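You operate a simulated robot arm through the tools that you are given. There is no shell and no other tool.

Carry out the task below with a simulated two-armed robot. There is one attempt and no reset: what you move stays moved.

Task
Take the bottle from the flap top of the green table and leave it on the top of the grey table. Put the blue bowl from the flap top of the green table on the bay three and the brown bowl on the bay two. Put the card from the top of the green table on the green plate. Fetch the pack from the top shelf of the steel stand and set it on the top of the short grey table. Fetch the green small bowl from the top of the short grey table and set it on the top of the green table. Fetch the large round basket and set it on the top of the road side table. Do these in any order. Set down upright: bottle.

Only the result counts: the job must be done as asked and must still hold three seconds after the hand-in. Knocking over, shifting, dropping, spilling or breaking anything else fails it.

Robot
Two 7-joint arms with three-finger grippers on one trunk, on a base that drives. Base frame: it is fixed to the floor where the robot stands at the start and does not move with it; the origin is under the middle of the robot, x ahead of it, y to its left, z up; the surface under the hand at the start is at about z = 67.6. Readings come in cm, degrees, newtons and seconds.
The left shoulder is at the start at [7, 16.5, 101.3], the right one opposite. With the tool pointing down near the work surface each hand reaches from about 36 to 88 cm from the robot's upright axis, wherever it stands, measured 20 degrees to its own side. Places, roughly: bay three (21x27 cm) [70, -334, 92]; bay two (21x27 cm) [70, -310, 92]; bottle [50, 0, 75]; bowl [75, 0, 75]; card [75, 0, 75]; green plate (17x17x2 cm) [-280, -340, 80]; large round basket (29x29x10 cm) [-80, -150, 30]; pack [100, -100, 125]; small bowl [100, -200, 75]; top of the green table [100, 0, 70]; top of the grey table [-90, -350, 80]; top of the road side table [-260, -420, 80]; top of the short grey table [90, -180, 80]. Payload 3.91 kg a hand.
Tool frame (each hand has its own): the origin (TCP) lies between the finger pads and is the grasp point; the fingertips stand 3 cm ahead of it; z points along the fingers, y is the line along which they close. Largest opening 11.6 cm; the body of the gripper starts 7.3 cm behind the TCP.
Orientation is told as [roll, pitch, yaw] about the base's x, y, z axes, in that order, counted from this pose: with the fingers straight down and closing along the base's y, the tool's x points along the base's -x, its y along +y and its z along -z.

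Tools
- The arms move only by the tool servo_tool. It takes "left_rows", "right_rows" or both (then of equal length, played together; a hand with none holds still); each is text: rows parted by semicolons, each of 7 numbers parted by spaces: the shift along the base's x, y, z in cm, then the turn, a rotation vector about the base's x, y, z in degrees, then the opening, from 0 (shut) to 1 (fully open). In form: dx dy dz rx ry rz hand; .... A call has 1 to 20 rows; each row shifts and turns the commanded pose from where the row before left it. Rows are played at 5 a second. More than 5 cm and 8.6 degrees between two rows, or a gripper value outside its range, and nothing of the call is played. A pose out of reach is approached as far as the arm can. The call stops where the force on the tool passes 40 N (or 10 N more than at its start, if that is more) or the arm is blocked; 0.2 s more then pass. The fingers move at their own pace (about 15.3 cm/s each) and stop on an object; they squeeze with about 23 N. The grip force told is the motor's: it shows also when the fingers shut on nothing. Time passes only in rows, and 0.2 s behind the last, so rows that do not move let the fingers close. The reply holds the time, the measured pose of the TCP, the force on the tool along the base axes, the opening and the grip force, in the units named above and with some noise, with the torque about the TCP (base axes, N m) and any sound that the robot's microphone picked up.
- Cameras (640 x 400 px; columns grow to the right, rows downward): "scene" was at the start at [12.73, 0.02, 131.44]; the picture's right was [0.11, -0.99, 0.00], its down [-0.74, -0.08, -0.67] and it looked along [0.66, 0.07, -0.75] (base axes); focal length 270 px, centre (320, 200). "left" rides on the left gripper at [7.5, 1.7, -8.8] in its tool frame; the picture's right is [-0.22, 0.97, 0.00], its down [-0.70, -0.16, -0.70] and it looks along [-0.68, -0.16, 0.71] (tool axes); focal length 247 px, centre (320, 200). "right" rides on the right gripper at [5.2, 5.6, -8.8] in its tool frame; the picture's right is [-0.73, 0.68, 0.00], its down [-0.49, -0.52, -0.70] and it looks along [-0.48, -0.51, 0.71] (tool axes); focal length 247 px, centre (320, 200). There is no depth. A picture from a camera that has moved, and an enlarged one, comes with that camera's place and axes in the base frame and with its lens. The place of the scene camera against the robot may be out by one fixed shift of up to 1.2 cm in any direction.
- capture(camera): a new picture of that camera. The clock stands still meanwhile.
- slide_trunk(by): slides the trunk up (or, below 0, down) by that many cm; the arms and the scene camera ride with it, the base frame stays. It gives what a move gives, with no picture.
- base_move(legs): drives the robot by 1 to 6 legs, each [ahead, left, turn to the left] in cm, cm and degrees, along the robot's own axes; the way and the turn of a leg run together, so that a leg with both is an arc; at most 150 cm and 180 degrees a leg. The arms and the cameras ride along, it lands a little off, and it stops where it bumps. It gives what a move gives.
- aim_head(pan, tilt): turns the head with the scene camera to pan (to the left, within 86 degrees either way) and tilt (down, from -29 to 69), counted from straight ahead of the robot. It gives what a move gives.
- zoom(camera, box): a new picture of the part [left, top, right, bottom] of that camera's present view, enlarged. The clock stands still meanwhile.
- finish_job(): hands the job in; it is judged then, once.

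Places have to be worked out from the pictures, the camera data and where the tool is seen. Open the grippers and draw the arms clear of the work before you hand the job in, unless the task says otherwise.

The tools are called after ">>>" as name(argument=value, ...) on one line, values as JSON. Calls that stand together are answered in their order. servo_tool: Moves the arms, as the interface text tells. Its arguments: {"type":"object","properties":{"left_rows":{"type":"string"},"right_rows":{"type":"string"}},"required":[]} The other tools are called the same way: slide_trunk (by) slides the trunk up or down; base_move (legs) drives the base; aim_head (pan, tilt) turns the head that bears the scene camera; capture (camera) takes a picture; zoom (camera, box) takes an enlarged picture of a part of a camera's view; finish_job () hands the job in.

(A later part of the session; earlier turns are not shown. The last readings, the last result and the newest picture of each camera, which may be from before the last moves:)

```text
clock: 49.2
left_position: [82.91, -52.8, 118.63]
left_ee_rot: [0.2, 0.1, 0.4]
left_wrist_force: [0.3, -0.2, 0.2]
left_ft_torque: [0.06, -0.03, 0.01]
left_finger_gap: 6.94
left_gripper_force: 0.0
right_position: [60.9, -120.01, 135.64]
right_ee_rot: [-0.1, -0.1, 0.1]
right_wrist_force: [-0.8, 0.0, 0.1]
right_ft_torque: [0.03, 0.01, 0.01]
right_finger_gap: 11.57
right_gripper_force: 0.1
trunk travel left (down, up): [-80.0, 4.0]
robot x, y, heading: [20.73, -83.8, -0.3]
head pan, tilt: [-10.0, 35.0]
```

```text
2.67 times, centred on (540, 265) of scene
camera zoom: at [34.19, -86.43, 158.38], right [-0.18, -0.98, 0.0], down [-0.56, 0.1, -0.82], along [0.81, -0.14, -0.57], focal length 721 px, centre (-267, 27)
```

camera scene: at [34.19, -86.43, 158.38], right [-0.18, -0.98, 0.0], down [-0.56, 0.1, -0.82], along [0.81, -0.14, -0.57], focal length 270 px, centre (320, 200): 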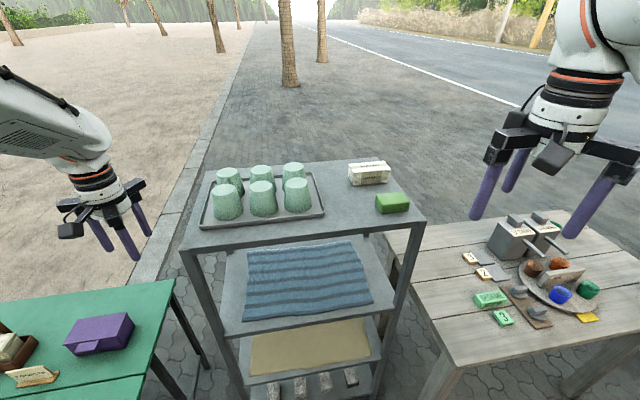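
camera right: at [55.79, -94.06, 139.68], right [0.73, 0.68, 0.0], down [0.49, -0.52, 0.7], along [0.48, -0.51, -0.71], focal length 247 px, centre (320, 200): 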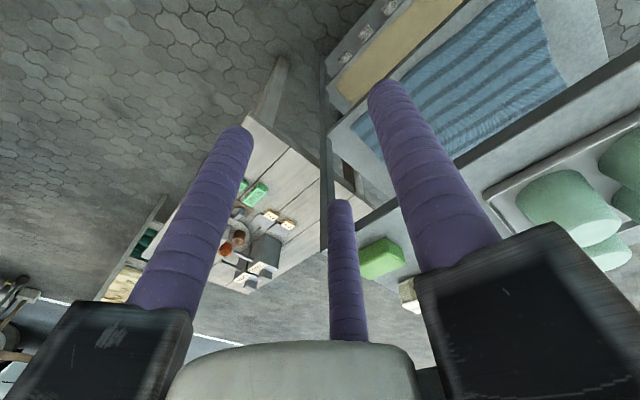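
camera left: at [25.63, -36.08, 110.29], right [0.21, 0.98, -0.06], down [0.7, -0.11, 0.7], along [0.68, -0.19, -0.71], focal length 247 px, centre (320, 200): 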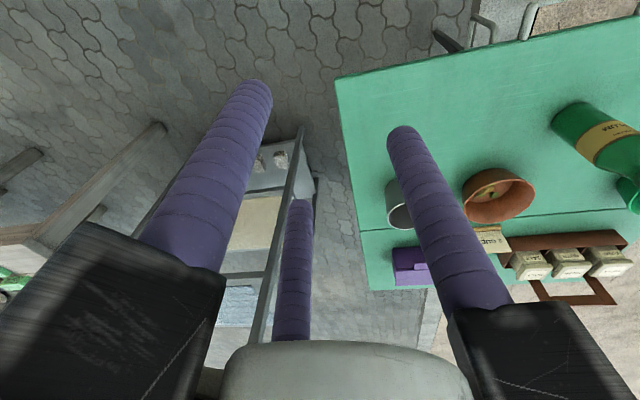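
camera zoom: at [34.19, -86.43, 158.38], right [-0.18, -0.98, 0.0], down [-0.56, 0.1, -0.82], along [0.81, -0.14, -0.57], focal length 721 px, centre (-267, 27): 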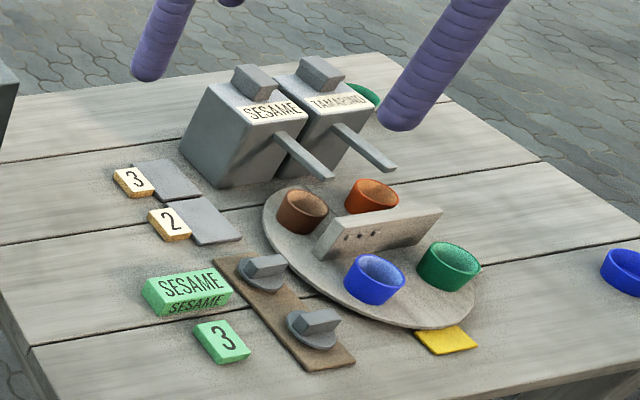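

The pack lies square to the axes: about x 100–106, y −108 to −119, on a shelf at z≈116, with the top at ≈120.5. I'll move the base ahead 20 cm and turn the right hand −90° about z, so that one finger goes behind the pack and two in front.

>>> base_move(legs=[[20, 0, 0.2]])

>>> servo_tool(right_rows="0 0 1 0 0 -8.5 1; 0 0 0 0 0 -8.5 1; 0 0 0 0 0 -8.5 1; 0 0 0 0 0 -8.5 1; 0 0 0 0 0 -8.5 1; 0 0 0 0 0 -8.5 1; 0 0 0 0 0 -8.5 1; 0 0 0 0 0 -8.5 1; 0 0 0 0 0 -8.5 1; 0 0 0 0 0 -8.5 1; 0 0 0 0 0 -5 1")

>>> capture(camera="scene")

>>> capture(camera="right")

```text
clock: 50.9
left_position: [103.29, -52.75, 118.8]
left_ee_rot: [0.2, -0.1, 0.4]
left_wrist_force: [-0.8, 0.6, -0.2]
left_ft_torque: [0.0, -0.02, -0.02]
left_finger_gap: 6.96
left_gripper_force: 0.1
right_position: [81.24, -119.94, 135.82]
right_ee_rot: [0.1, -0.3, -0.1]
right_wrist_force: [0.6, 0.4, 0.0]
right_ft_torque: [-0.03, -0.03, 0.03]
right_finger_gap: 11.6
right_gripper_force: 0.2
trunk travel left (down, up): [-80.0, 4.0]
robot x, y, heading: [41.3, -83.75, -0.2]
head pan, tilt: [-10.0, 35.0]
```

```text
clock: 53.3
left_position: [103.58, -52.69, 118.59]
left_ee_rot: [0.3, 0.1, 0.4]
left_wrist_force: [0.1, -0.5, 0.1]
left_ft_torque: [-0.04, 0.01, 0.05]
left_finger_gap: 6.94
left_gripper_force: 0.1
right_position: [86.46, -118.87, 135.65]
right_ee_rot: [0.0, 0.0, -90.1]
right_wrist_force: [0.7, -0.7, -1.4]
right_ft_torque: [0.03, -0.03, 0.02]
right_finger_gap: 11.59
right_gripper_force: 0.1
right hand out of reach, approached as far as the arm can: row 9, 10, 11
trunk travel left (down, up): [-80.0, 4.0]
robot x, y, heading: [41.07, -84.02, -0.2]
head pan, tilt: [-10.0, 35.0]
```

```text
taken
camera scene: at [54.75, -86.23, 158.38], right [-0.18, -0.98, 0.0], down [-0.56, 0.1, -0.82], along [0.81, -0.14, -0.57], focal length 270 px, centre (320, 200)
```

scene: 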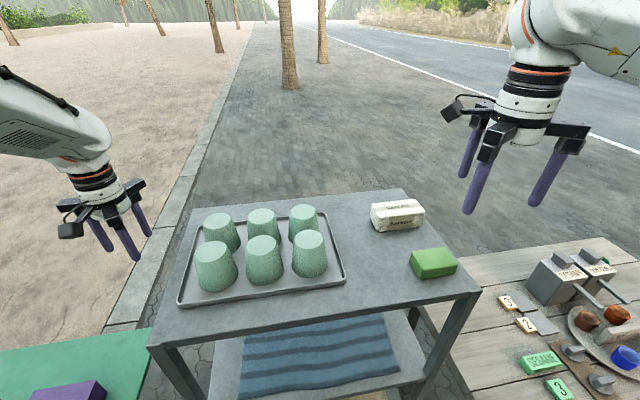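

```text
taken
camera right: at [92.04, -113.67, 144.45], right [0.68, -0.73, 0.0], down [-0.52, -0.48, 0.7], along [-0.51, -0.48, -0.71], focal length 247 px, centre (320, 200)
```

right: 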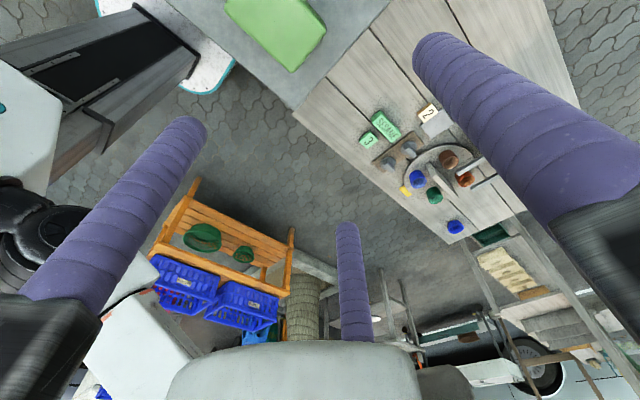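

Orientation reached. I'll zoom on the pack from here for a more exact fix.

>>> zoom(camera="scene", box=[350, 180, 490, 310])

```text
3.08 times, centred on (420, 245) of scene
camera zoom: at [54.75, -86.23, 158.38], right [-0.18, -0.98, 0.0], down [-0.56, 0.1, -0.82], along [0.81, -0.14, -0.57], focal length 832 px, centre (12, 62)
```

zoom: 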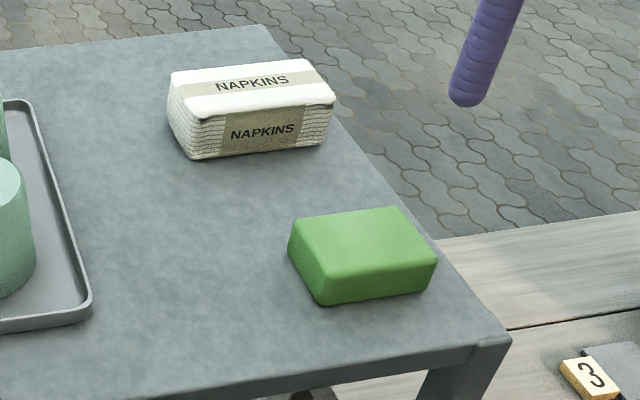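

I'll check the scene camera's fixed offset by viewing the right hand's fingertips, whose place I know from the readings.

>>> zoom(camera="scene", box=[430, 60, 600, 230])

>>> zoom(camera="scene", box=[40, 150, 170, 280])

```text
2.35 times, centred on (515, 145) of scene
camera zoom: at [54.75, -86.23, 158.38], right [-0.18, -0.98, 0.0], down [-0.56, 0.1, -0.82], along [0.81, -0.14, -0.57], focal length 636 px, centre (-139, 329)
```

zoom: 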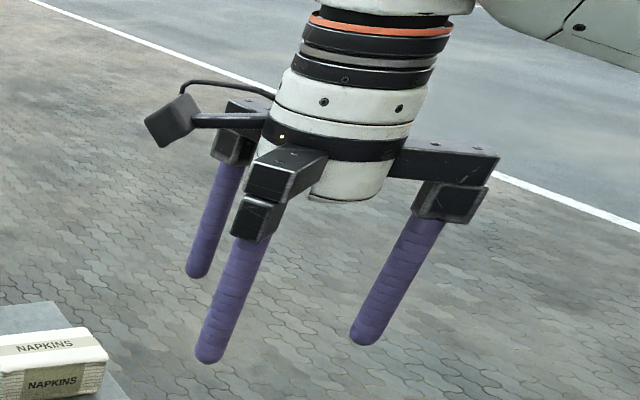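

```text
3.08 times, centred on (105, 215) of scene
camera zoom: at [54.75, -86.23, 158.38], right [-0.18, -0.98, 0.0], down [-0.56, 0.1, -0.82], along [0.81, -0.14, -0.57], focal length 832 px, centre (982, 154)
```

zoom: 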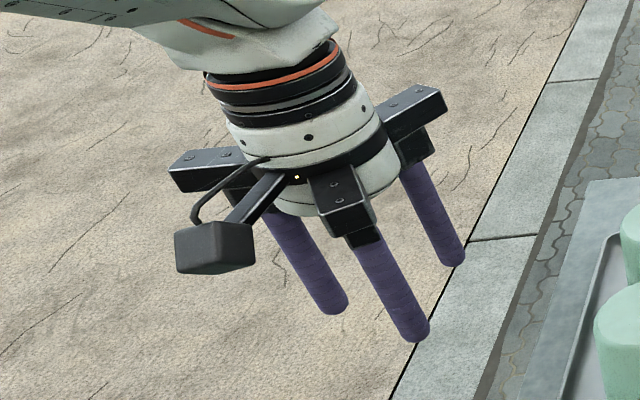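

Offset check: computed points come out about 0.9 cm too far in −y and 0.3 too high. So the pack centre is about (101, −112.2). I'll move the right hand above it, staying high, and verify with the wrist camera.

>>> servo_tool(right_rows="4 1.7 0 0 0 0 1; 4 1.7 0 0 0 0 1; 4 1.7 0 0 0 0 1; 3 1.6 0 0 0 0 1")

>>> capture(camera="right")

>>> capture(camera="scene")

```text
clock: 54.3
left_position: [103.72, -52.34, 118.26]
left_ee_rot: [0.0, 0.2, 0.4]
left_wrist_force: [0.8, 1.4, -0.9]
left_ft_torque: [-0.1, 0.03, 0.0]
left_finger_gap: 6.97
left_gripper_force: 0.1
right_position: [101.63, -111.74, 135.63]
right_ee_rot: [0.0, -0.3, -90.2]
right_wrist_force: [0.0, 2.1, -0.4]
right_ft_torque: [-0.04, 0.1, 0.04]
right_finger_gap: 11.59
right_gripper_force: 0.0
trunk travel left (down, up): [-80.0, 4.0]
robot x, y, heading: [40.82, -84.02, 0.1]
head pan, tilt: [-10.0, 35.0]
```

```text
taken
camera right: at [107.29, -106.45, 144.48], right [0.68, -0.73, 0.0], down [-0.52, -0.48, 0.7], along [-0.51, -0.48, -0.71], focal length 247 px, centre (320, 200)
```

right: 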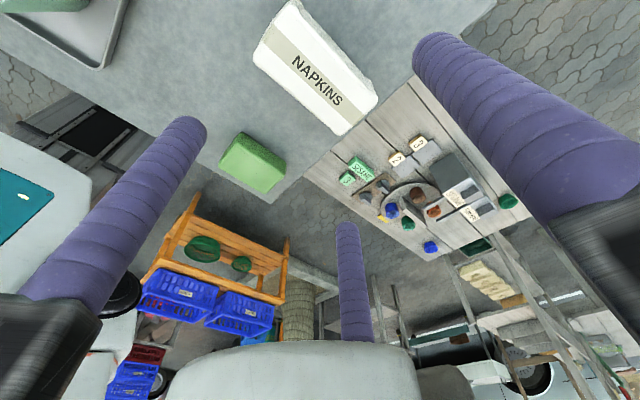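

```text
taken
camera scene: at [55.01, -85.64, 158.35], right [-0.18, -0.98, 0.0], down [-0.57, 0.1, -0.82], along [0.8, -0.15, -0.57], focal length 270 px, centre (320, 200)
```

scene: 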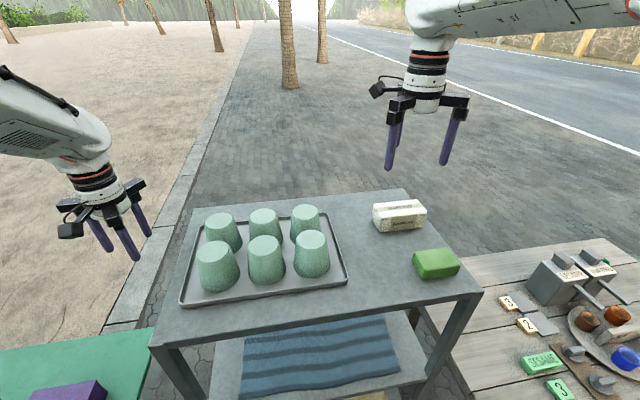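

The wrist view puts the pack top at x 99.0–104.2, y −106.5 to −117.4. I'll centre the hand at (100.0, −112.0) and descend so the fingertips stop just above the shelf.

>>> servo_tool(right_rows="-1.6 -0.2 -2 0 0 0 1; 0 0 -3 0 0 0 1; 0 0 -3 0 0 0 1; 0 0 -3 0 0 0 1; 0 0 -2 0 0 0 1; 0 0 -1.6 0 0 0 1; 0 0 -0.8 0 0 0 1")

>>> capture(camera="right")

>>> zoom(camera="scene", box=[340, 120, 480, 290])

```text
clock: 55.9
left_position: [103.54, -52.79, 118.64]
left_ee_rot: [0.3, 0.1, 0.5]
left_wrist_force: [0.4, 0.2, -0.5]
left_ft_torque: [0.01, 0.0, 0.01]
left_finger_gap: 6.97
left_gripper_force: 0.0
right_position: [99.74, -112.44, 120.07]
right_ee_rot: [0.1, -0.1, -90.1]
right_wrist_force: [0.0, -0.7, 0.7]
right_ft_torque: [0.04, -0.01, -0.03]
right_finger_gap: 11.6
right_gripper_force: 0.0
trunk travel left (down, up): [-80.0, 4.0]
robot x, y, heading: [40.91, -83.85, -0.0]
head pan, tilt: [-10.0, 35.0]
```

```text
taken
camera right: at [105.41, -107.2, 129.03], right [0.68, -0.73, 0.0], down [-0.52, -0.48, 0.7], along [-0.51, -0.48, -0.71], focal length 247 px, centre (320, 200)
```

right: 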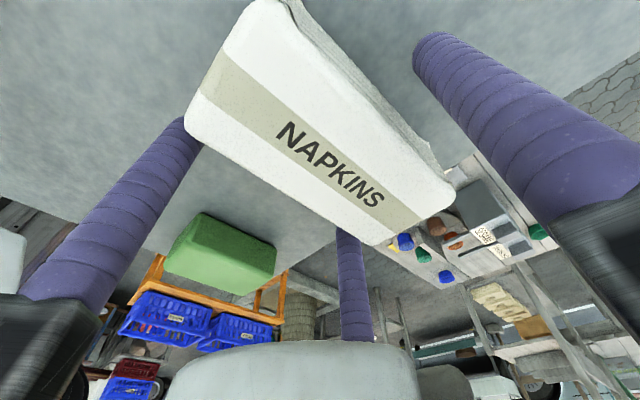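

```text
2.35 times, centred on (410, 205) of scene
camera zoom: at [54.72, -86.28, 158.38], right [-0.18, -0.98, 0.0], down [-0.56, 0.1, -0.82], along [0.81, -0.14, -0.57], focal length 636 px, centre (108, 188)
```

zoom: 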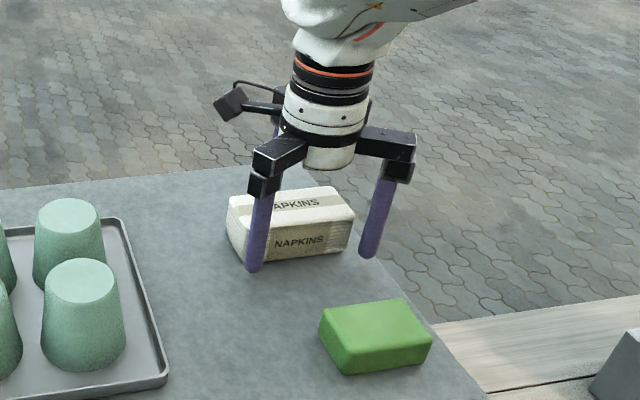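

The fingers straddle the pack cleanly. Now I close the right hand.

>>> servo_tool(right_rows="0 0 0 0 0 0 0.8; 0 0 0 0 0 0 0.6; 0 0 0 0 0 0 0.3; 0 0 0 0 0 0 0.3; 0 0 0 0 0 0 0.3")

>>> zoom(camera="scene", box=[340, 120, 480, 290])

```text
clock: 57.1
left_position: [103.43, -52.79, 118.54]
left_ee_rot: [0.2, 0.0, 0.4]
left_wrist_force: [-0.3, -0.3, 0.3]
left_ft_torque: [0.0, -0.01, -0.03]
left_finger_gap: 6.92
left_gripper_force: 0.0
right_position: [99.81, -112.49, 120.08]
right_ee_rot: [0.0, -0.2, -90.1]
right_wrist_force: [0.3, -0.9, 0.0]
right_ft_torque: [0.01, 0.0, -0.03]
right_finger_gap: 8.18
right_gripper_force: 22.9
trunk travel left (down, up): [-80.0, 4.0]
robot x, y, heading: [41.05, -83.94, 0.0]
head pan, tilt: [-10.0, 35.0]
```

```text
2.35 times, centred on (410, 205) of scene
camera zoom: at [54.74, -86.25, 158.38], right [-0.18, -0.98, 0.0], down [-0.56, 0.1, -0.82], along [0.81, -0.14, -0.57], focal length 636 px, centre (108, 188)
```

zoom: 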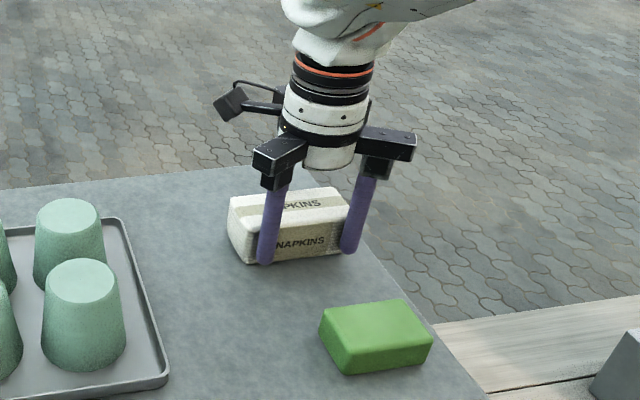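

Gripped at gap 8.2 as predicted. Lifting it straight up 13 cm.

>>> servo_tool(right_rows="0 0 1 0 0 0 0.3; 0 0 2 0 0 0 0.3; 0 0 3 0 0 0 0.3; 0 0 3 0 0 0 0.3; 0 0 2 0 0 0 0.3; 0 0 2 0 0 0 0.3")

>>> base_move(legs=[[-38, 0, 0]])

>>> capture(camera="scene")

>>> capture(camera="right")

```text
clock: 58.5
left_position: [103.55, -52.84, 118.66]
left_ee_rot: [0.2, 0.0, 0.4]
left_wrist_force: [0.3, -1.0, 0.1]
left_ft_torque: [-0.01, -0.01, 0.03]
left_finger_gap: 6.97
left_gripper_force: 0.0
right_position: [99.88, -112.46, 133.32]
right_ee_rot: [0.1, -0.2, -90.1]
right_wrist_force: [-0.1, -0.7, -1.4]
right_ft_torque: [-0.01, -0.01, -0.01]
right_finger_gap: 8.16
right_gripper_force: 22.7
trunk travel left (down, up): [-80.0, 4.0]
robot x, y, heading: [41.38, -83.65, 0.0]
head pan, tilt: [-10.0, 35.0]
```

```text
clock: 60.9
left_position: [66.09, -52.89, 118.43]
left_ee_rot: [0.2, 0.2, 0.3]
left_wrist_force: [0.5, -0.4, 0.0]
left_ft_torque: [-0.04, 0.01, 0.02]
left_finger_gap: 6.97
left_gripper_force: 0.1
right_position: [62.4, -112.32, 133.08]
right_ee_rot: [-0.1, -0.1, -90.3]
right_wrist_force: [0.4, -0.4, -0.3]
right_ft_torque: [0.01, 0.04, 0.0]
right_finger_gap: 8.19
right_gripper_force: 22.9
trunk travel left (down, up): [-80.0, 4.0]
robot x, y, heading: [3.7, -83.71, -0.1]
head pan, tilt: [-10.0, 35.0]
```

```text
taken
camera scene: at [17.36, -86.11, 158.36], right [-0.18, -0.98, 0.0], down [-0.57, 0.1, -0.82], along [0.81, -0.15, -0.57], focal length 270 px, centre (320, 200)
```

scene: 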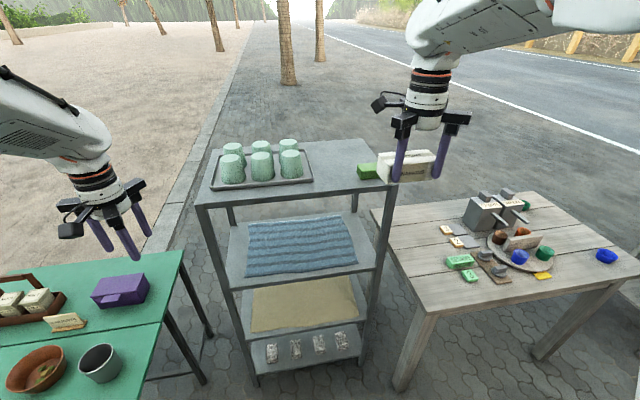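

```text
taken
camera right: at [68.07, -107.11, 141.96], right [0.68, -0.73, 0.0], down [-0.52, -0.48, 0.7], along [-0.52, -0.48, -0.71], focal length 247 px, centre (320, 200)
```

right: 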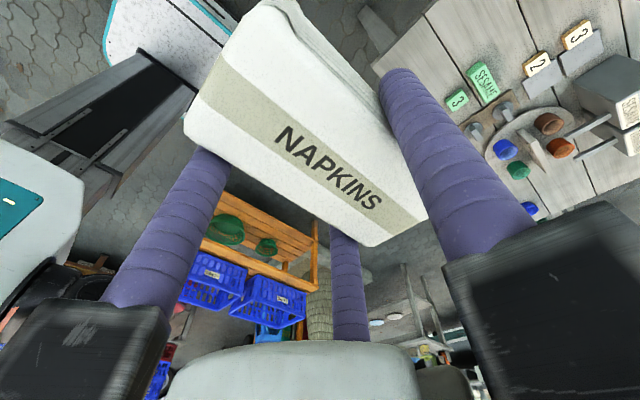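

Holding firm. Next I drive right 31 cm so the right hand faces the free left part of the short table, lower the trunk and look again.

>>> base_move(legs=[[0, -31, 0]])

>>> servo_tool(right_rows="4 1 -2 0 0 0 0.3; 4 1 -2 0 0 0 0.3; 3 1 -2 0 0 0 0.3; 3 1 -2 0 0 0 0.3")

>>> slide_trunk(by=-25)

>>> capture(camera="scene")

>>> capture(camera="right")

```text
clock: 63.0
left_position: [66.03, -83.89, 118.53]
left_ee_rot: [0.1, 0.1, -0.1]
left_wrist_force: [0.0, 0.7, 0.2]
left_ft_torque: [-0.04, -0.04, 0.0]
left_finger_gap: 6.98
left_gripper_force: 0.0
right_position: [61.89, -143.38, 133.18]
right_ee_rot: [-0.2, -0.2, -90.4]
right_wrist_force: [-0.2, -0.3, -0.9]
right_ft_torque: [-0.04, 0.0, 0.0]
right_finger_gap: 8.14
right_gripper_force: 22.7
trunk travel left (down, up): [-80.0, 4.0]
robot x, y, heading: [3.24, -114.63, -0.7]
head pan, tilt: [-10.0, 35.0]
```

```text
clock: 64.0
left_position: [66.21, -84.1, 118.42]
left_ee_rot: [0.2, 0.2, -0.1]
left_wrist_force: [0.5, 0.2, 0.0]
left_ft_torque: [0.0, 0.04, 0.0]
left_finger_gap: 6.96
left_gripper_force: 0.0
right_position: [76.28, -139.51, 124.92]
right_ee_rot: [-0.2, -0.1, -90.5]
right_wrist_force: [1.3, 0.7, -1.2]
right_ft_torque: [0.0, 0.05, 0.0]
right_finger_gap: 8.14
right_gripper_force: 22.3
trunk travel left (down, up): [-80.0, 4.0]
robot x, y, heading: [3.35, -114.76, -0.8]
head pan, tilt: [-10.0, 35.0]
```

```text
clock: 66.5
left_position: [65.94, -84.05, 93.62]
left_ee_rot: [0.3, 0.0, -0.1]
left_wrist_force: [0.7, 0.4, 1.2]
left_ft_torque: [0.02, 0.0, -0.02]
left_finger_gap: 6.97
left_gripper_force: 0.0
right_position: [76.0, -139.69, 100.2]
right_ee_rot: [0.1, 0.0, -90.5]
right_wrist_force: [0.1, 0.3, -0.3]
right_ft_torque: [0.0, 0.0, 0.01]
right_finger_gap: 8.15
right_gripper_force: 23.0
trunk travel left (down, up): [-55.0, 29.0]
robot x, y, heading: [3.37, -114.51, -0.8]
head pan, tilt: [-10.0, 35.0]
```

```text
taken
camera scene: at [16.89, -117.09, 133.38], right [-0.19, -0.98, 0.0], down [-0.56, 0.11, -0.82], along [0.8, -0.15, -0.57], focal length 270 px, centre (320, 200)
```

scene: 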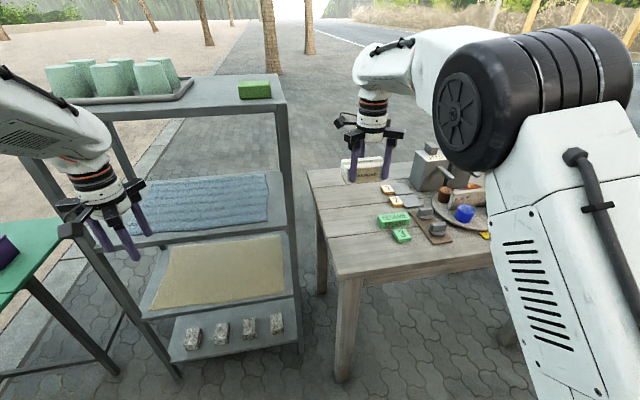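

```text
taken
camera right: at [81.66, -134.39, 109.01], right [0.67, -0.74, 0.0], down [-0.53, -0.48, 0.7], along [-0.52, -0.47, -0.71], focal length 247 px, centre (320, 200)
```

right: 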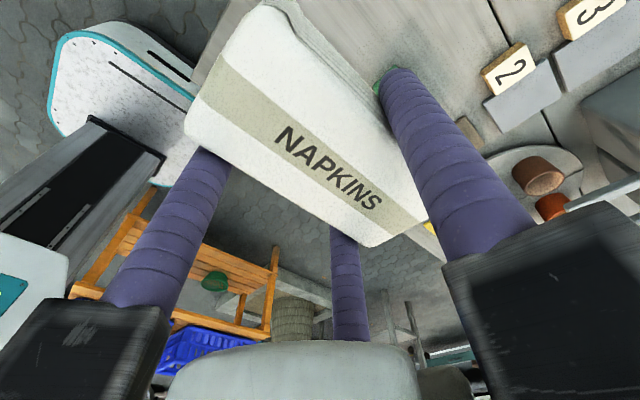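

The pack hangs over the free left part of the table. Descending to about 4 cm above, then slowly to contact.

>>> servo_tool(right_rows="0 0 -4 0 0 0 0.3; 0 0 -4 0 0 0 0.3; 0 0 -4 0 0 0 0.3; 0 0 -4 0 0 0 0.3; 0 0 -3 0 0 0 0.3; 0 0 -1 0 0 0 0.3; 0 0 -0.6 0 0 0 0.3; 0 0 -0.6 0 0 0 0.3; 0 0 -0.6 0 0 0 0.3")

>>> zoom(camera="scene", box=[290, 100, 470, 280])

```text
clock: 68.6
left_position: [65.67, -83.88, 93.68]
left_ee_rot: [0.1, 0.0, -0.1]
left_wrist_force: [0.0, -1.0, 0.0]
left_ft_torque: [0.02, 0.06, 0.01]
left_finger_gap: 6.94
left_gripper_force: 0.0
right_position: [75.98, -139.58, 78.94]
right_ee_rot: [0.5, -0.1, -90.4]
right_wrist_force: [-8.1, 0.8, 20.6]
right_ft_torque: [0.45, 0.73, 0.41]
right_finger_gap: 8.19
right_gripper_force: 23.1
trunk travel left (down, up): [-55.0, 29.0]
robot x, y, heading: [3.22, -114.52, -0.7]
head pan, tilt: [-10.0, 35.0]
stopped in row 9 (right hand): the force on the tool passed its limit at 43 N (the readings are from after the stop); the commanded pose is now the measured one
```

```text
2.22 times, centred on (380, 190) of scene
camera zoom: at [16.61, -117.02, 133.39], right [-0.19, -0.98, 0.0], down [-0.56, 0.11, -0.82], along [0.81, -0.15, -0.57], focal length 601 px, centre (187, 222)
```

zoom: 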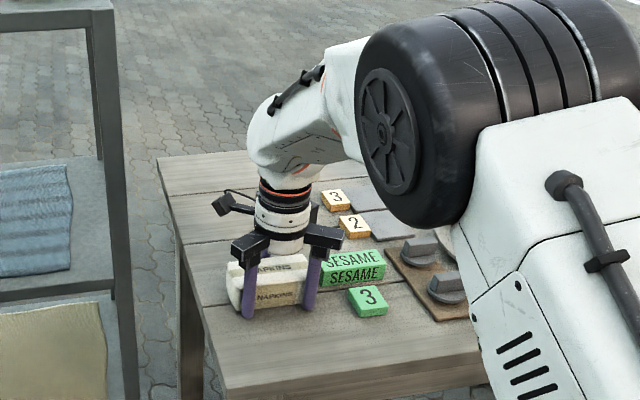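

Contact came at TCP z 78.9, so the table top is about z 75. I'll ease up a touch and open the fingers; the SESAME block is about 4 cm away.

>>> servo_tool(right_rows="0 0 0.3 0 0 0 0.3; 0 0 0 0 0 0 0.8; 0 0 0 0 0 0 0.9; 0 0 0 0 0 0 0.9; 0 0 0 0 0 0 0.9")

>>> servo_tool(right_rows="0 0 1 0 0 0 0.9; 0 0 2 0 0 0 0.9; 0 0 3 0 0 0 0.9; 0 0 4 0 0 0 0.9; 0 0 4 0 0 0 0.9; 0 0 4 0 0 0 0.9; 0 0 4 0 0 0 0.9")

>>> zoom(camera="scene", box=[290, 100, 470, 280])

>>> capture(camera="right")

```text
clock: 69.8
left_position: [65.91, -84.19, 93.73]
left_ee_rot: [0.2, 0.0, 0.0]
left_wrist_force: [-0.1, -0.4, -0.1]
left_ft_torque: [-0.02, 0.01, 0.01]
left_finger_gap: 6.97
left_gripper_force: 0.0
right_position: [76.04, -139.69, 79.02]
right_ee_rot: [0.3, -0.1, -90.6]
right_wrist_force: [5.4, -11.4, 13.3]
right_ft_torque: [0.26, 0.2, 0.0]
right_finger_gap: 9.83
right_gripper_force: 0.1
trunk travel left (down, up): [-55.0, 29.0]
robot x, y, heading: [3.31, -114.53, -0.7]
head pan, tilt: [-10.0, 35.0]
```

```text
clock: 71.4
left_position: [65.88, -84.0, 93.67]
left_ee_rot: [0.2, 0.0, -0.2]
left_wrist_force: [0.0, 1.0, 0.0]
left_ft_torque: [0.01, -0.03, 0.01]
left_finger_gap: 6.96
left_gripper_force: 0.1
right_position: [76.12, -139.63, 101.2]
right_ee_rot: [0.2, 0.0, -90.5]
right_wrist_force: [0.0, -0.8, -0.1]
right_ft_torque: [-0.01, -0.03, -0.03]
right_finger_gap: 10.43
right_gripper_force: 0.1
trunk travel left (down, up): [-55.0, 29.0]
robot x, y, heading: [3.48, -114.49, -0.7]
head pan, tilt: [-10.0, 35.0]
```

```text
2.22 times, centred on (380, 190) of scene
camera zoom: at [16.81, -117.09, 133.38], right [-0.19, -0.98, 0.0], down [-0.56, 0.11, -0.82], along [0.81, -0.15, -0.57], focal length 601 px, centre (187, 222)
```

zoom: 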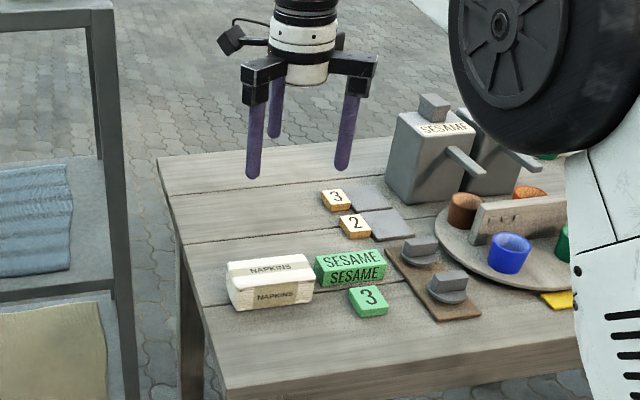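

```text
taken
camera right: at [81.74, -134.44, 110.05], right [0.67, -0.74, 0.0], down [-0.53, -0.48, 0.7], along [-0.51, -0.47, -0.72], focal length 247 px, centre (320, 200)
```

right: 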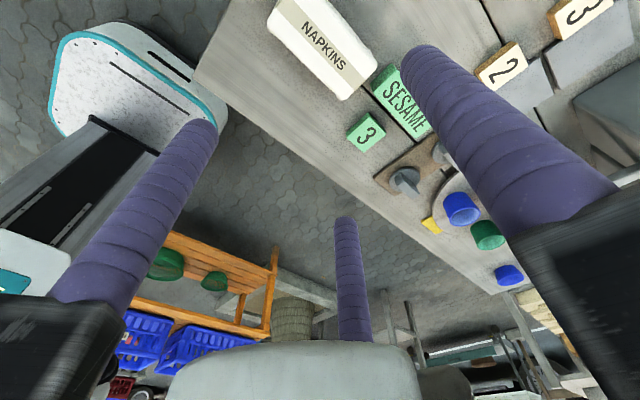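

The pack stands on the short table beside, but clear of, the SESAME block, which did not move. Next is the loose green small bowl behind the dispensers; I raise the trunk 10 cm and drive right to face it.

>>> slide_trunk(by=12)

>>> base_move(legs=[[0, -72, 0.7]])

>>> aim_head(pan=0, tilt=35)

>>> capture(camera="scene")

>>> capture(camera="right")

```text
clock: 72.9
left_position: [65.94, -84.11, 105.61]
left_ee_rot: [0.2, 0.1, 0.0]
left_wrist_force: [0.6, -0.7, 0.4]
left_ft_torque: [0.0, -0.01, -0.01]
left_finger_gap: 6.96
left_gripper_force: 0.1
right_position: [76.21, -139.75, 113.02]
right_ee_rot: [0.2, -0.1, -90.5]
right_wrist_force: [0.7, -0.1, 1.0]
right_ft_torque: [0.0, -0.03, -0.02]
right_finger_gap: 10.44
right_gripper_force: 0.0
trunk travel left (down, up): [-67.0, 17.0]
robot x, y, heading: [3.27, -114.42, -0.6]
head pan, tilt: [-10.0, 35.0]
```

```text
clock: 76.8
left_position: [65.17, -155.94, 105.6]
left_ee_rot: [0.2, 0.1, -0.2]
left_wrist_force: [-0.2, -0.1, 0.8]
left_ft_torque: [0.02, 0.03, 0.01]
left_finger_gap: 6.96
left_gripper_force: 0.1
right_position: [75.22, -211.7, 113.0]
right_ee_rot: [0.3, -0.1, -90.5]
right_wrist_force: [-0.5, 0.1, 0.5]
right_ft_torque: [0.02, 0.01, -0.01]
right_finger_gap: 10.42
right_gripper_force: 0.1
trunk travel left (down, up): [-67.0, 17.0]
robot x, y, heading: [2.27, -186.37, -0.9]
head pan, tilt: [-10.0, 35.0]
```

```text
clock: 77.5
left_position: [65.01, -156.09, 105.65]
left_ee_rot: [0.2, 0.0, -0.2]
left_wrist_force: [0.4, -1.0, 0.1]
left_ft_torque: [0.0, 0.02, -0.01]
left_finger_gap: 6.96
left_gripper_force: 0.1
right_position: [75.15, -211.76, 113.12]
right_ee_rot: [0.2, -0.1, -90.7]
right_wrist_force: [-0.1, -0.7, -0.6]
right_ft_torque: [-0.03, 0.0, -0.03]
right_finger_gap: 10.46
right_gripper_force: 0.1
trunk travel left (down, up): [-67.0, 17.0]
robot x, y, heading: [2.7, -186.52, -0.9]
head pan, tilt: [0.0, 35.0]
```

```text
taken
camera scene: at [16.14, -187.56, 145.38], right [-0.01, -1.0, 0.0], down [-0.57, 0.01, -0.82], along [0.82, -0.01, -0.57], focal length 270 px, centre (320, 200)
```

scene: 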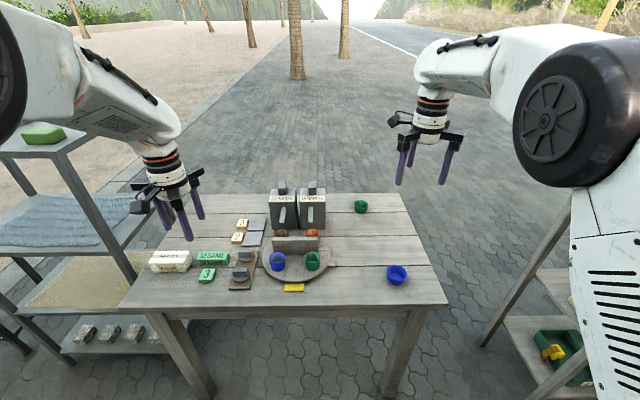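

```text
taken
camera right: at [80.88, -206.52, 121.97], right [0.67, -0.74, 0.0], down [-0.53, -0.48, 0.7], along [-0.51, -0.47, -0.72], focal length 247 px, centre (320, 200)
```

right: 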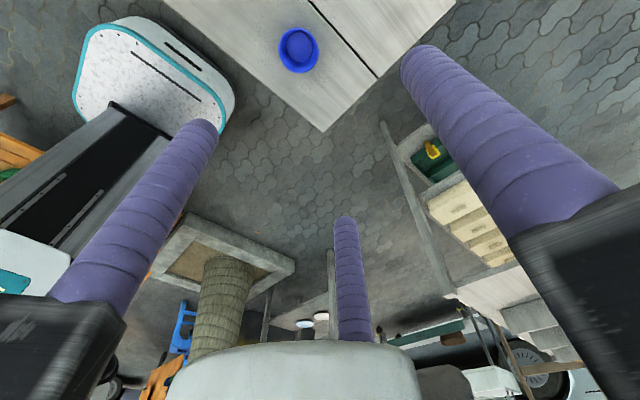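

A clear view: the loose green bowl stands right of the dispensers with space around. I zoom for an exact place.

>>> zoom(camera="scene", box=[255, 160, 415, 260])

```text
4.00 times, centred on (335, 210) of scene
camera zoom: at [16.14, -187.56, 145.38], right [-0.01, -1.0, 0.0], down [-0.57, 0.01, -0.82], along [0.82, -0.01, -0.57], focal length 1081 px, centre (260, 160)
```

zoom: 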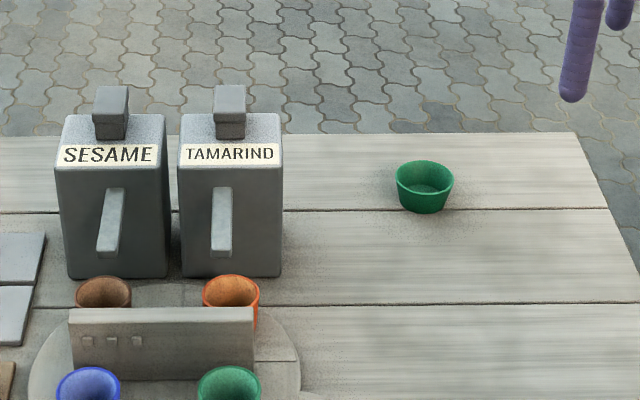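

The bowl is 6 cm wide and 4 cm tall at about (107.9, −205.8), on the table at z≈75. I drive ahead 28 cm, lower the trunk again and bring the right hand over it.

>>> base_move(legs=[[28, 0, 0.9]])

>>> slide_trunk(by=-12)

>>> capture(camera="scene")

>>> capture(camera="right")

```text
clock: 79.5
left_position: [92.62, -155.18, 105.6]
left_ee_rot: [0.1, 0.0, 0.8]
left_wrist_force: [0.6, -0.7, -0.4]
left_ft_torque: [0.03, 0.02, 0.01]
left_finger_gap: 6.96
left_gripper_force: 0.0
right_position: [103.59, -210.69, 113.18]
right_ee_rot: [0.2, -0.1, -89.6]
right_wrist_force: [0.2, 0.4, 0.1]
right_ft_torque: [0.01, -0.02, -0.02]
right_finger_gap: 10.46
right_gripper_force: 0.0
trunk travel left (down, up): [-67.0, 17.0]
robot x, y, heading: [30.31, -186.84, -0.0]
head pan, tilt: [0.0, 35.0]
```

```text
clock: 81.0
left_position: [92.59, -155.13, 93.63]
left_ee_rot: [0.2, 0.1, 0.8]
left_wrist_force: [0.4, 0.3, 0.3]
left_ft_torque: [0.02, -0.01, -0.01]
left_finger_gap: 6.95
left_gripper_force: 0.2
right_position: [103.9, -210.54, 101.19]
right_ee_rot: [0.1, -0.1, -89.6]
right_wrist_force: [-0.2, 0.0, 0.1]
right_ft_torque: [0.0, -0.03, 0.0]
right_finger_gap: 10.42
right_gripper_force: 0.0
trunk travel left (down, up): [-55.0, 29.0]
robot x, y, heading: [30.68, -186.61, 0.3]
head pan, tilt: [0.0, 35.0]
```

```text
taken
camera scene: at [44.18, -187.43, 133.39], right [0.0, -1.0, 0.0], down [-0.57, 0.0, -0.82], along [0.82, 0.0, -0.57], focal length 270 px, centre (320, 200)
```

scene: 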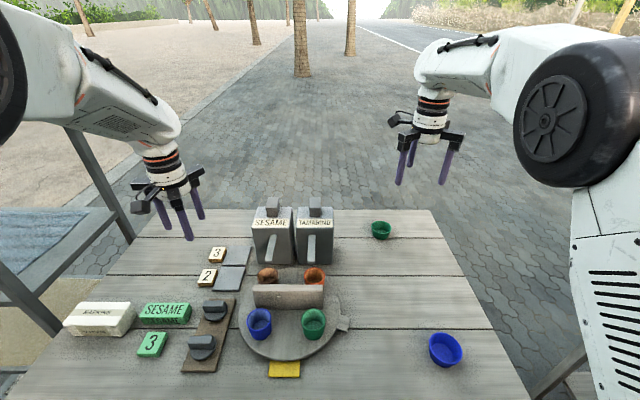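

```text
taken
camera right: at [109.25, -205.31, 110.04], right [0.69, -0.73, 0.0], down [-0.52, -0.49, 0.7], along [-0.51, -0.48, -0.72], focal length 247 px, centre (320, 200)
```

right: 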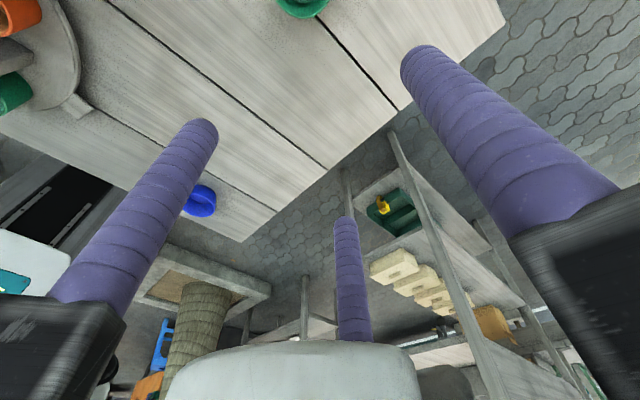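

Zooming on the bowl from this closer view to fix its place before descending.

>>> zoom(camera="scene", box=[340, 190, 420, 260])

>>> servo_tool(right_rows="-3 3 0 0 0 0 0.9; -3 3 0 0 0 0 0.9; -3 3 0 0 0 0 0.9")

>>> capture(camera="right")

```text
5.71 times, centred on (380, 225) of scene
camera zoom: at [44.18, -187.43, 133.39], right [0.0, -1.0, 0.0], down [-0.57, 0.0, -0.82], along [0.82, 0.0, -0.57], focal length 1545 px, centre (-23, 57)
```

zoom: 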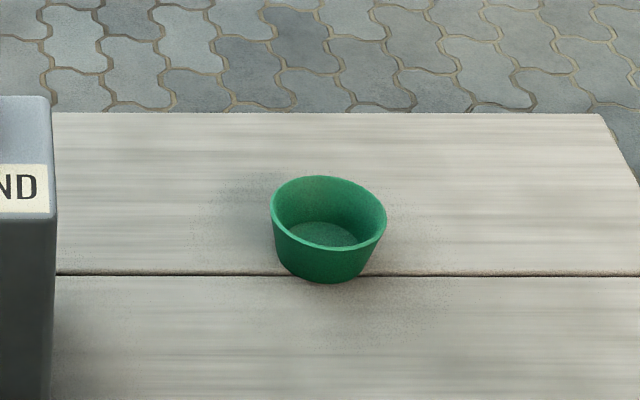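

```text
clock: 81.8
left_position: [92.69, -155.01, 93.68]
left_ee_rot: [0.1, 0.0, 0.8]
left_wrist_force: [-1.3, 0.0, 0.1]
left_ft_torque: [-0.04, -0.02, -0.05]
left_finger_gap: 6.98
left_gripper_force: 0.0
right_position: [94.47, -201.31, 101.34]
right_ee_rot: [0.2, -0.3, -89.6]
right_wrist_force: [-0.4, 0.5, 0.8]
right_ft_torque: [-0.04, 0.0, -0.02]
right_finger_gap: 10.44
right_gripper_force: 0.1
trunk travel left (down, up): [-55.0, 29.0]
robot x, y, heading: [30.16, -186.5, 0.3]
head pan, tilt: [0.0, 35.0]
```

```text
taken
camera right: at [100.03, -196.01, 110.29], right [0.69, -0.73, 0.01], down [-0.52, -0.49, 0.7], along [-0.51, -0.48, -0.72], focal length 247 px, centre (320, 200)
```

right: 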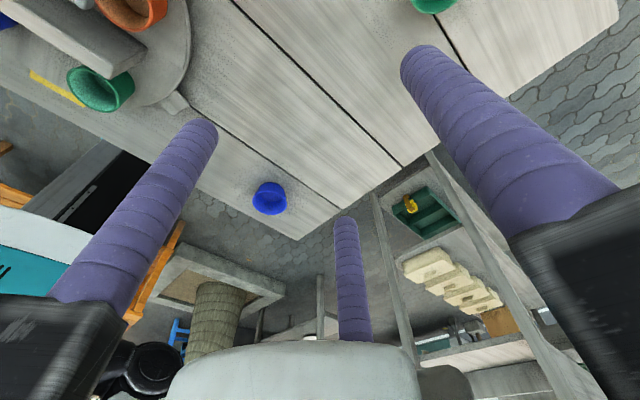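

I moved the wrong way for the view; the bowl is at about (107.9, −205.8). I bring the hand right above it and check with the wrist camera.

>>> servo_tool(right_rows="4 -1.5 0 0 0 0 0.85; 4 -1.5 0 0 0 0 0.85; 4 -1 0 0 0 0 0.85; 1.5 -0.5 -3 0 0 0 0.85; 0 0 -4 0 0 0 0.85")

>>> capture(camera="right")

>>> capture(camera="scene")

```text
clock: 83.0
left_position: [92.72, -155.18, 93.63]
left_ee_rot: [0.2, 0.1, 0.8]
left_wrist_force: [-0.2, -0.6, 0.0]
left_ft_torque: [-0.03, 0.02, -0.02]
left_finger_gap: 6.98
left_gripper_force: 0.0
right_position: [108.27, -206.02, 94.02]
right_ee_rot: [0.3, -0.1, -89.7]
right_wrist_force: [-0.3, -0.1, 0.7]
right_ft_torque: [0.02, 0.04, 0.01]
right_finger_gap: 9.84
right_gripper_force: 0.2
trunk travel left (down, up): [-55.0, 29.0]
robot x, y, heading: [30.46, -187.0, 0.1]
head pan, tilt: [0.0, 35.0]
```

```text
taken
camera right: at [113.76, -200.65, 102.9], right [0.69, -0.73, 0.0], down [-0.52, -0.49, 0.7], along [-0.51, -0.48, -0.72], focal length 247 px, centre (320, 200)
```

right: 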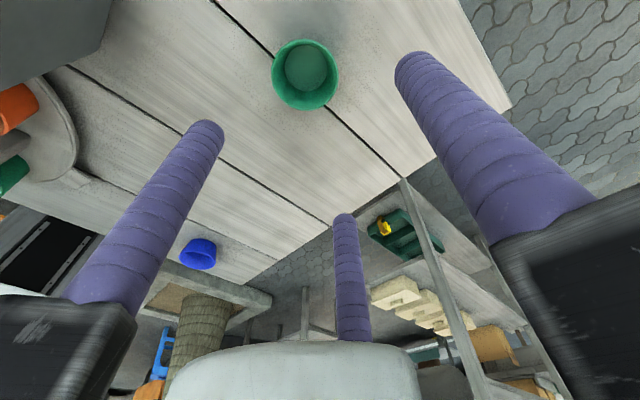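

```text
taken
camera scene: at [44.27, -187.43, 133.38], right [0.0, -1.0, 0.0], down [-0.57, 0.0, -0.82], along [0.82, 0.0, -0.57], focal length 270 px, centre (320, 200)
```

scene: 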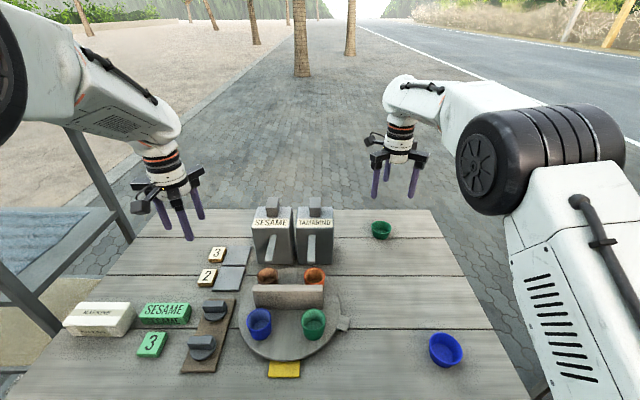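

The wrist view puts the bowl centre at (107.2, −205.0). I'll shift by (−1.0, +0.9) and descend to TCP z 79.

>>> servo_tool(right_rows="-1 0.9 -2 0 0 0 0.85; 0 0 -3 0 0 0 0.85; 0 0 -3 0 0 0 0.85; 0 0 -3 0 0 0 0.85; 0 0 -2 0 0 0 0.85; 0 0 -1.4 0 0 0 0.85; 0 0 -0.6 0 0 0 0.85")

>>> capture(camera="right")

>>> zoom(camera="scene", box=[330, 140, 450, 260])

```text
clock: 84.6
left_position: [92.65, -155.08, 93.65]
left_ee_rot: [0.2, 0.2, 0.8]
left_wrist_force: [-0.4, 0.3, 0.5]
left_ft_torque: [0.01, -0.01, 0.0]
left_finger_gap: 6.97
left_gripper_force: 0.0
right_position: [107.31, -205.3, 79.14]
right_ee_rot: [0.2, -0.1, -89.7]
right_wrist_force: [0.3, -0.1, 0.4]
right_ft_torque: [0.02, -0.02, -0.02]
right_finger_gap: 9.86
right_gripper_force: 0.0
trunk travel left (down, up): [-55.0, 29.0]
robot x, y, heading: [30.23, -186.87, -0.0]
head pan, tilt: [0.0, 35.0]
```

```text
taken
camera right: at [112.8, -199.94, 88.03], right [0.69, -0.73, 0.0], down [-0.52, -0.49, 0.7], along [-0.51, -0.48, -0.72], focal length 247 px, centre (320, 200)
```

right: 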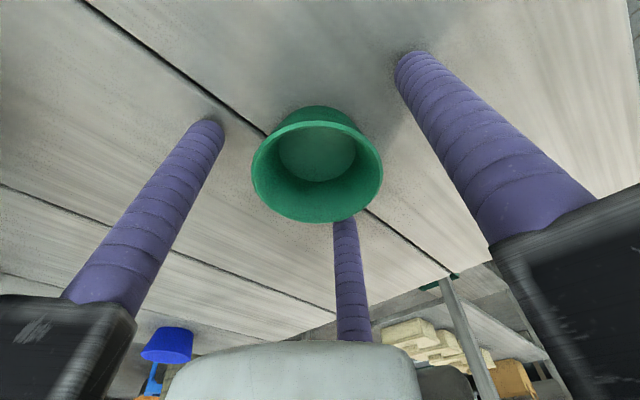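

```text
3.33 times, centred on (390, 200) of scene
camera zoom: at [44.22, -187.43, 133.38], right [0.0, -1.0, 0.0], down [-0.57, 0.0, -0.82], along [0.82, 0.0, -0.57], focal length 901 px, centre (87, 200)
```

zoom: 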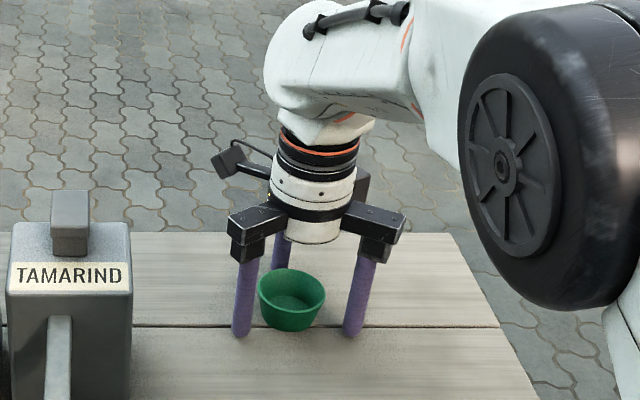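

The bowl is centred between the fingers. Closing and lifting.

>>> servo_tool(right_rows="0 0 0 0 0 0 0.65; 0 0 0 0 0 0 0.5; 0 0 0 0 0 0 0.3; 0 0 0 0 0 0 0.3; 0 0 0 0 0 0 0.3")

>>> servo_tool(right_rows="0 0 1 0 0 0 0.3; 0 0 2 0 0 0 0.3; 0 0 3 0 0 0 0.3; 0 0 4 0 0 0 0.3; 0 0 4 0 0 0 0.3; 0 0 4 0 0 0 0.3; 0 0 4 0 0 0 0.3")

>>> capture(camera="right")

>>> capture(camera="scene")

```text
clock: 85.8
left_position: [92.62, -155.1, 93.6]
left_ee_rot: [0.2, 0.1, 0.8]
left_wrist_force: [-0.6, 0.7, -0.4]
left_ft_torque: [0.0, 0.01, -0.02]
left_finger_gap: 6.97
left_gripper_force: 0.0
right_position: [107.2, -205.33, 79.2]
right_ee_rot: [0.3, -0.1, -89.6]
right_wrist_force: [-0.6, 0.2, -0.7]
right_ft_torque: [-0.01, 0.01, 0.01]
right_finger_gap: 5.71
right_gripper_force: 23.2
trunk travel left (down, up): [-55.0, 29.0]
robot x, y, heading: [30.56, -186.67, 0.3]
head pan, tilt: [0.0, 35.0]
```

```text
clock: 87.4
left_position: [92.5, -155.12, 93.52]
left_ee_rot: [0.2, -0.1, 0.7]
left_wrist_force: [-0.1, 0.1, 0.3]
left_ft_torque: [0.0, 0.0, 0.01]
left_finger_gap: 6.98
left_gripper_force: 0.0
right_position: [107.27, -205.13, 101.2]
right_ee_rot: [0.2, 0.0, -89.7]
right_wrist_force: [0.6, -0.2, -0.4]
right_ft_torque: [0.0, -0.02, 0.0]
right_finger_gap: 5.7
right_gripper_force: 22.9
trunk travel left (down, up): [-55.0, 29.0]
robot x, y, heading: [30.63, -186.76, 0.1]
head pan, tilt: [0.0, 35.0]
```

```text
taken
camera right: at [112.84, -199.8, 110.16], right [0.69, -0.73, 0.0], down [-0.52, -0.49, 0.7], along [-0.51, -0.48, -0.72], focal length 247 px, centre (320, 200)
```

right: 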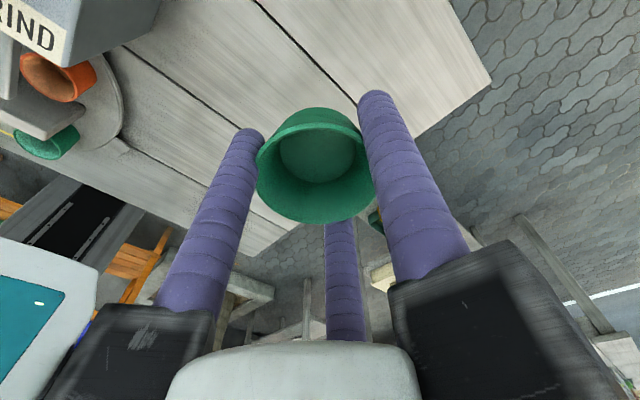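

```text
taken
camera scene: at [44.15, -187.41, 133.38], right [0.0, -1.0, 0.0], down [-0.57, 0.0, -0.82], along [0.82, 0.0, -0.57], focal length 270 px, centre (320, 200)
```

scene: 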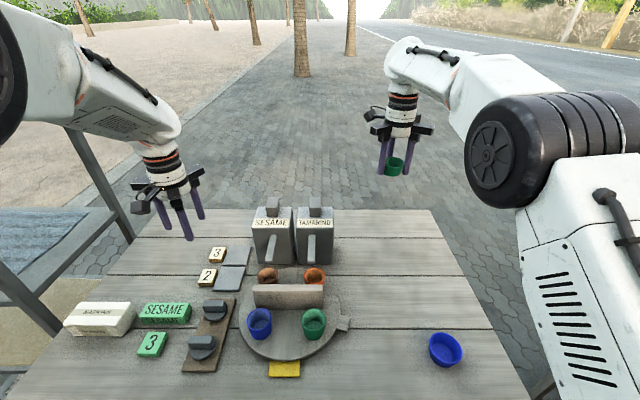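

The bowl is held. I back out, drive left past the stand to the green table and look at its main top.

>>> base_move(legs=[[-48, 0, 0], [0, 100, 0], [0, 90, 0]])

>>> aim_head(pan=0, tilt=35)

>>> capture(camera="scene")

```text
clock: 99.3
left_position: [40.17, 35.28, 93.52]
left_ee_rot: [0.1, 0.1, 1.9]
left_wrist_force: [-1.1, -0.2, -0.6]
left_ft_torque: [-0.05, 0.0, -0.01]
left_finger_gap: 6.96
left_gripper_force: 0.1
right_position: [55.93, -14.48, 101.25]
right_ee_rot: [0.2, 0.0, -88.5]
right_wrist_force: [-0.1, 0.8, -0.1]
right_ft_torque: [-0.01, 0.01, -0.05]
right_finger_gap: 5.71
right_gripper_force: 22.8
trunk travel left (down, up): [-55.0, 29.0]
robot x, y, heading: [-21.12, 2.6, 1.2]
head pan, tilt: [0.0, 35.0]
```

```text
clock: 99.9
left_position: [40.36, 35.31, 93.57]
left_ee_rot: [0.3, 0.1, 1.8]
left_wrist_force: [-0.2, -0.3, 0.6]
left_ft_torque: [0.0, -0.01, 0.02]
left_finger_gap: 6.96
left_gripper_force: 0.1
right_position: [55.97, -14.4, 101.23]
right_ee_rot: [0.2, -0.1, -88.6]
right_wrist_force: [0.4, -0.7, -0.2]
right_ft_torque: [-0.01, 0.02, 0.02]
right_finger_gap: 5.71
right_gripper_force: 22.4
trunk travel left (down, up): [-55.0, 29.0]
robot x, y, heading: [-21.32, 2.41, 1.0]
head pan, tilt: [0.0, 35.0]
```

```text
taken
camera scene: at [-7.55, 2.19, 133.38], right [0.02, -1.0, 0.0], down [-0.57, -0.01, -0.82], along [0.82, 0.02, -0.57], focal length 270 px, centre (320, 200)
```

scene: 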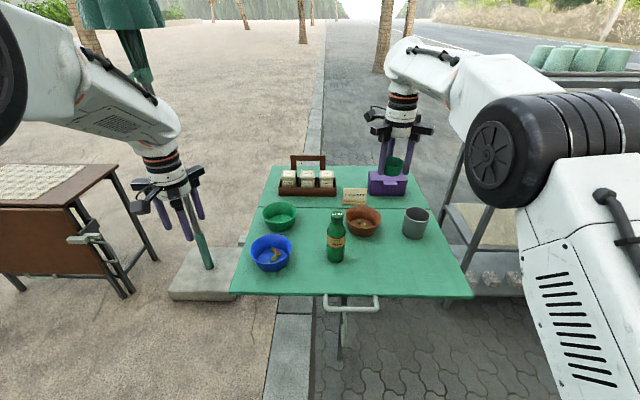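

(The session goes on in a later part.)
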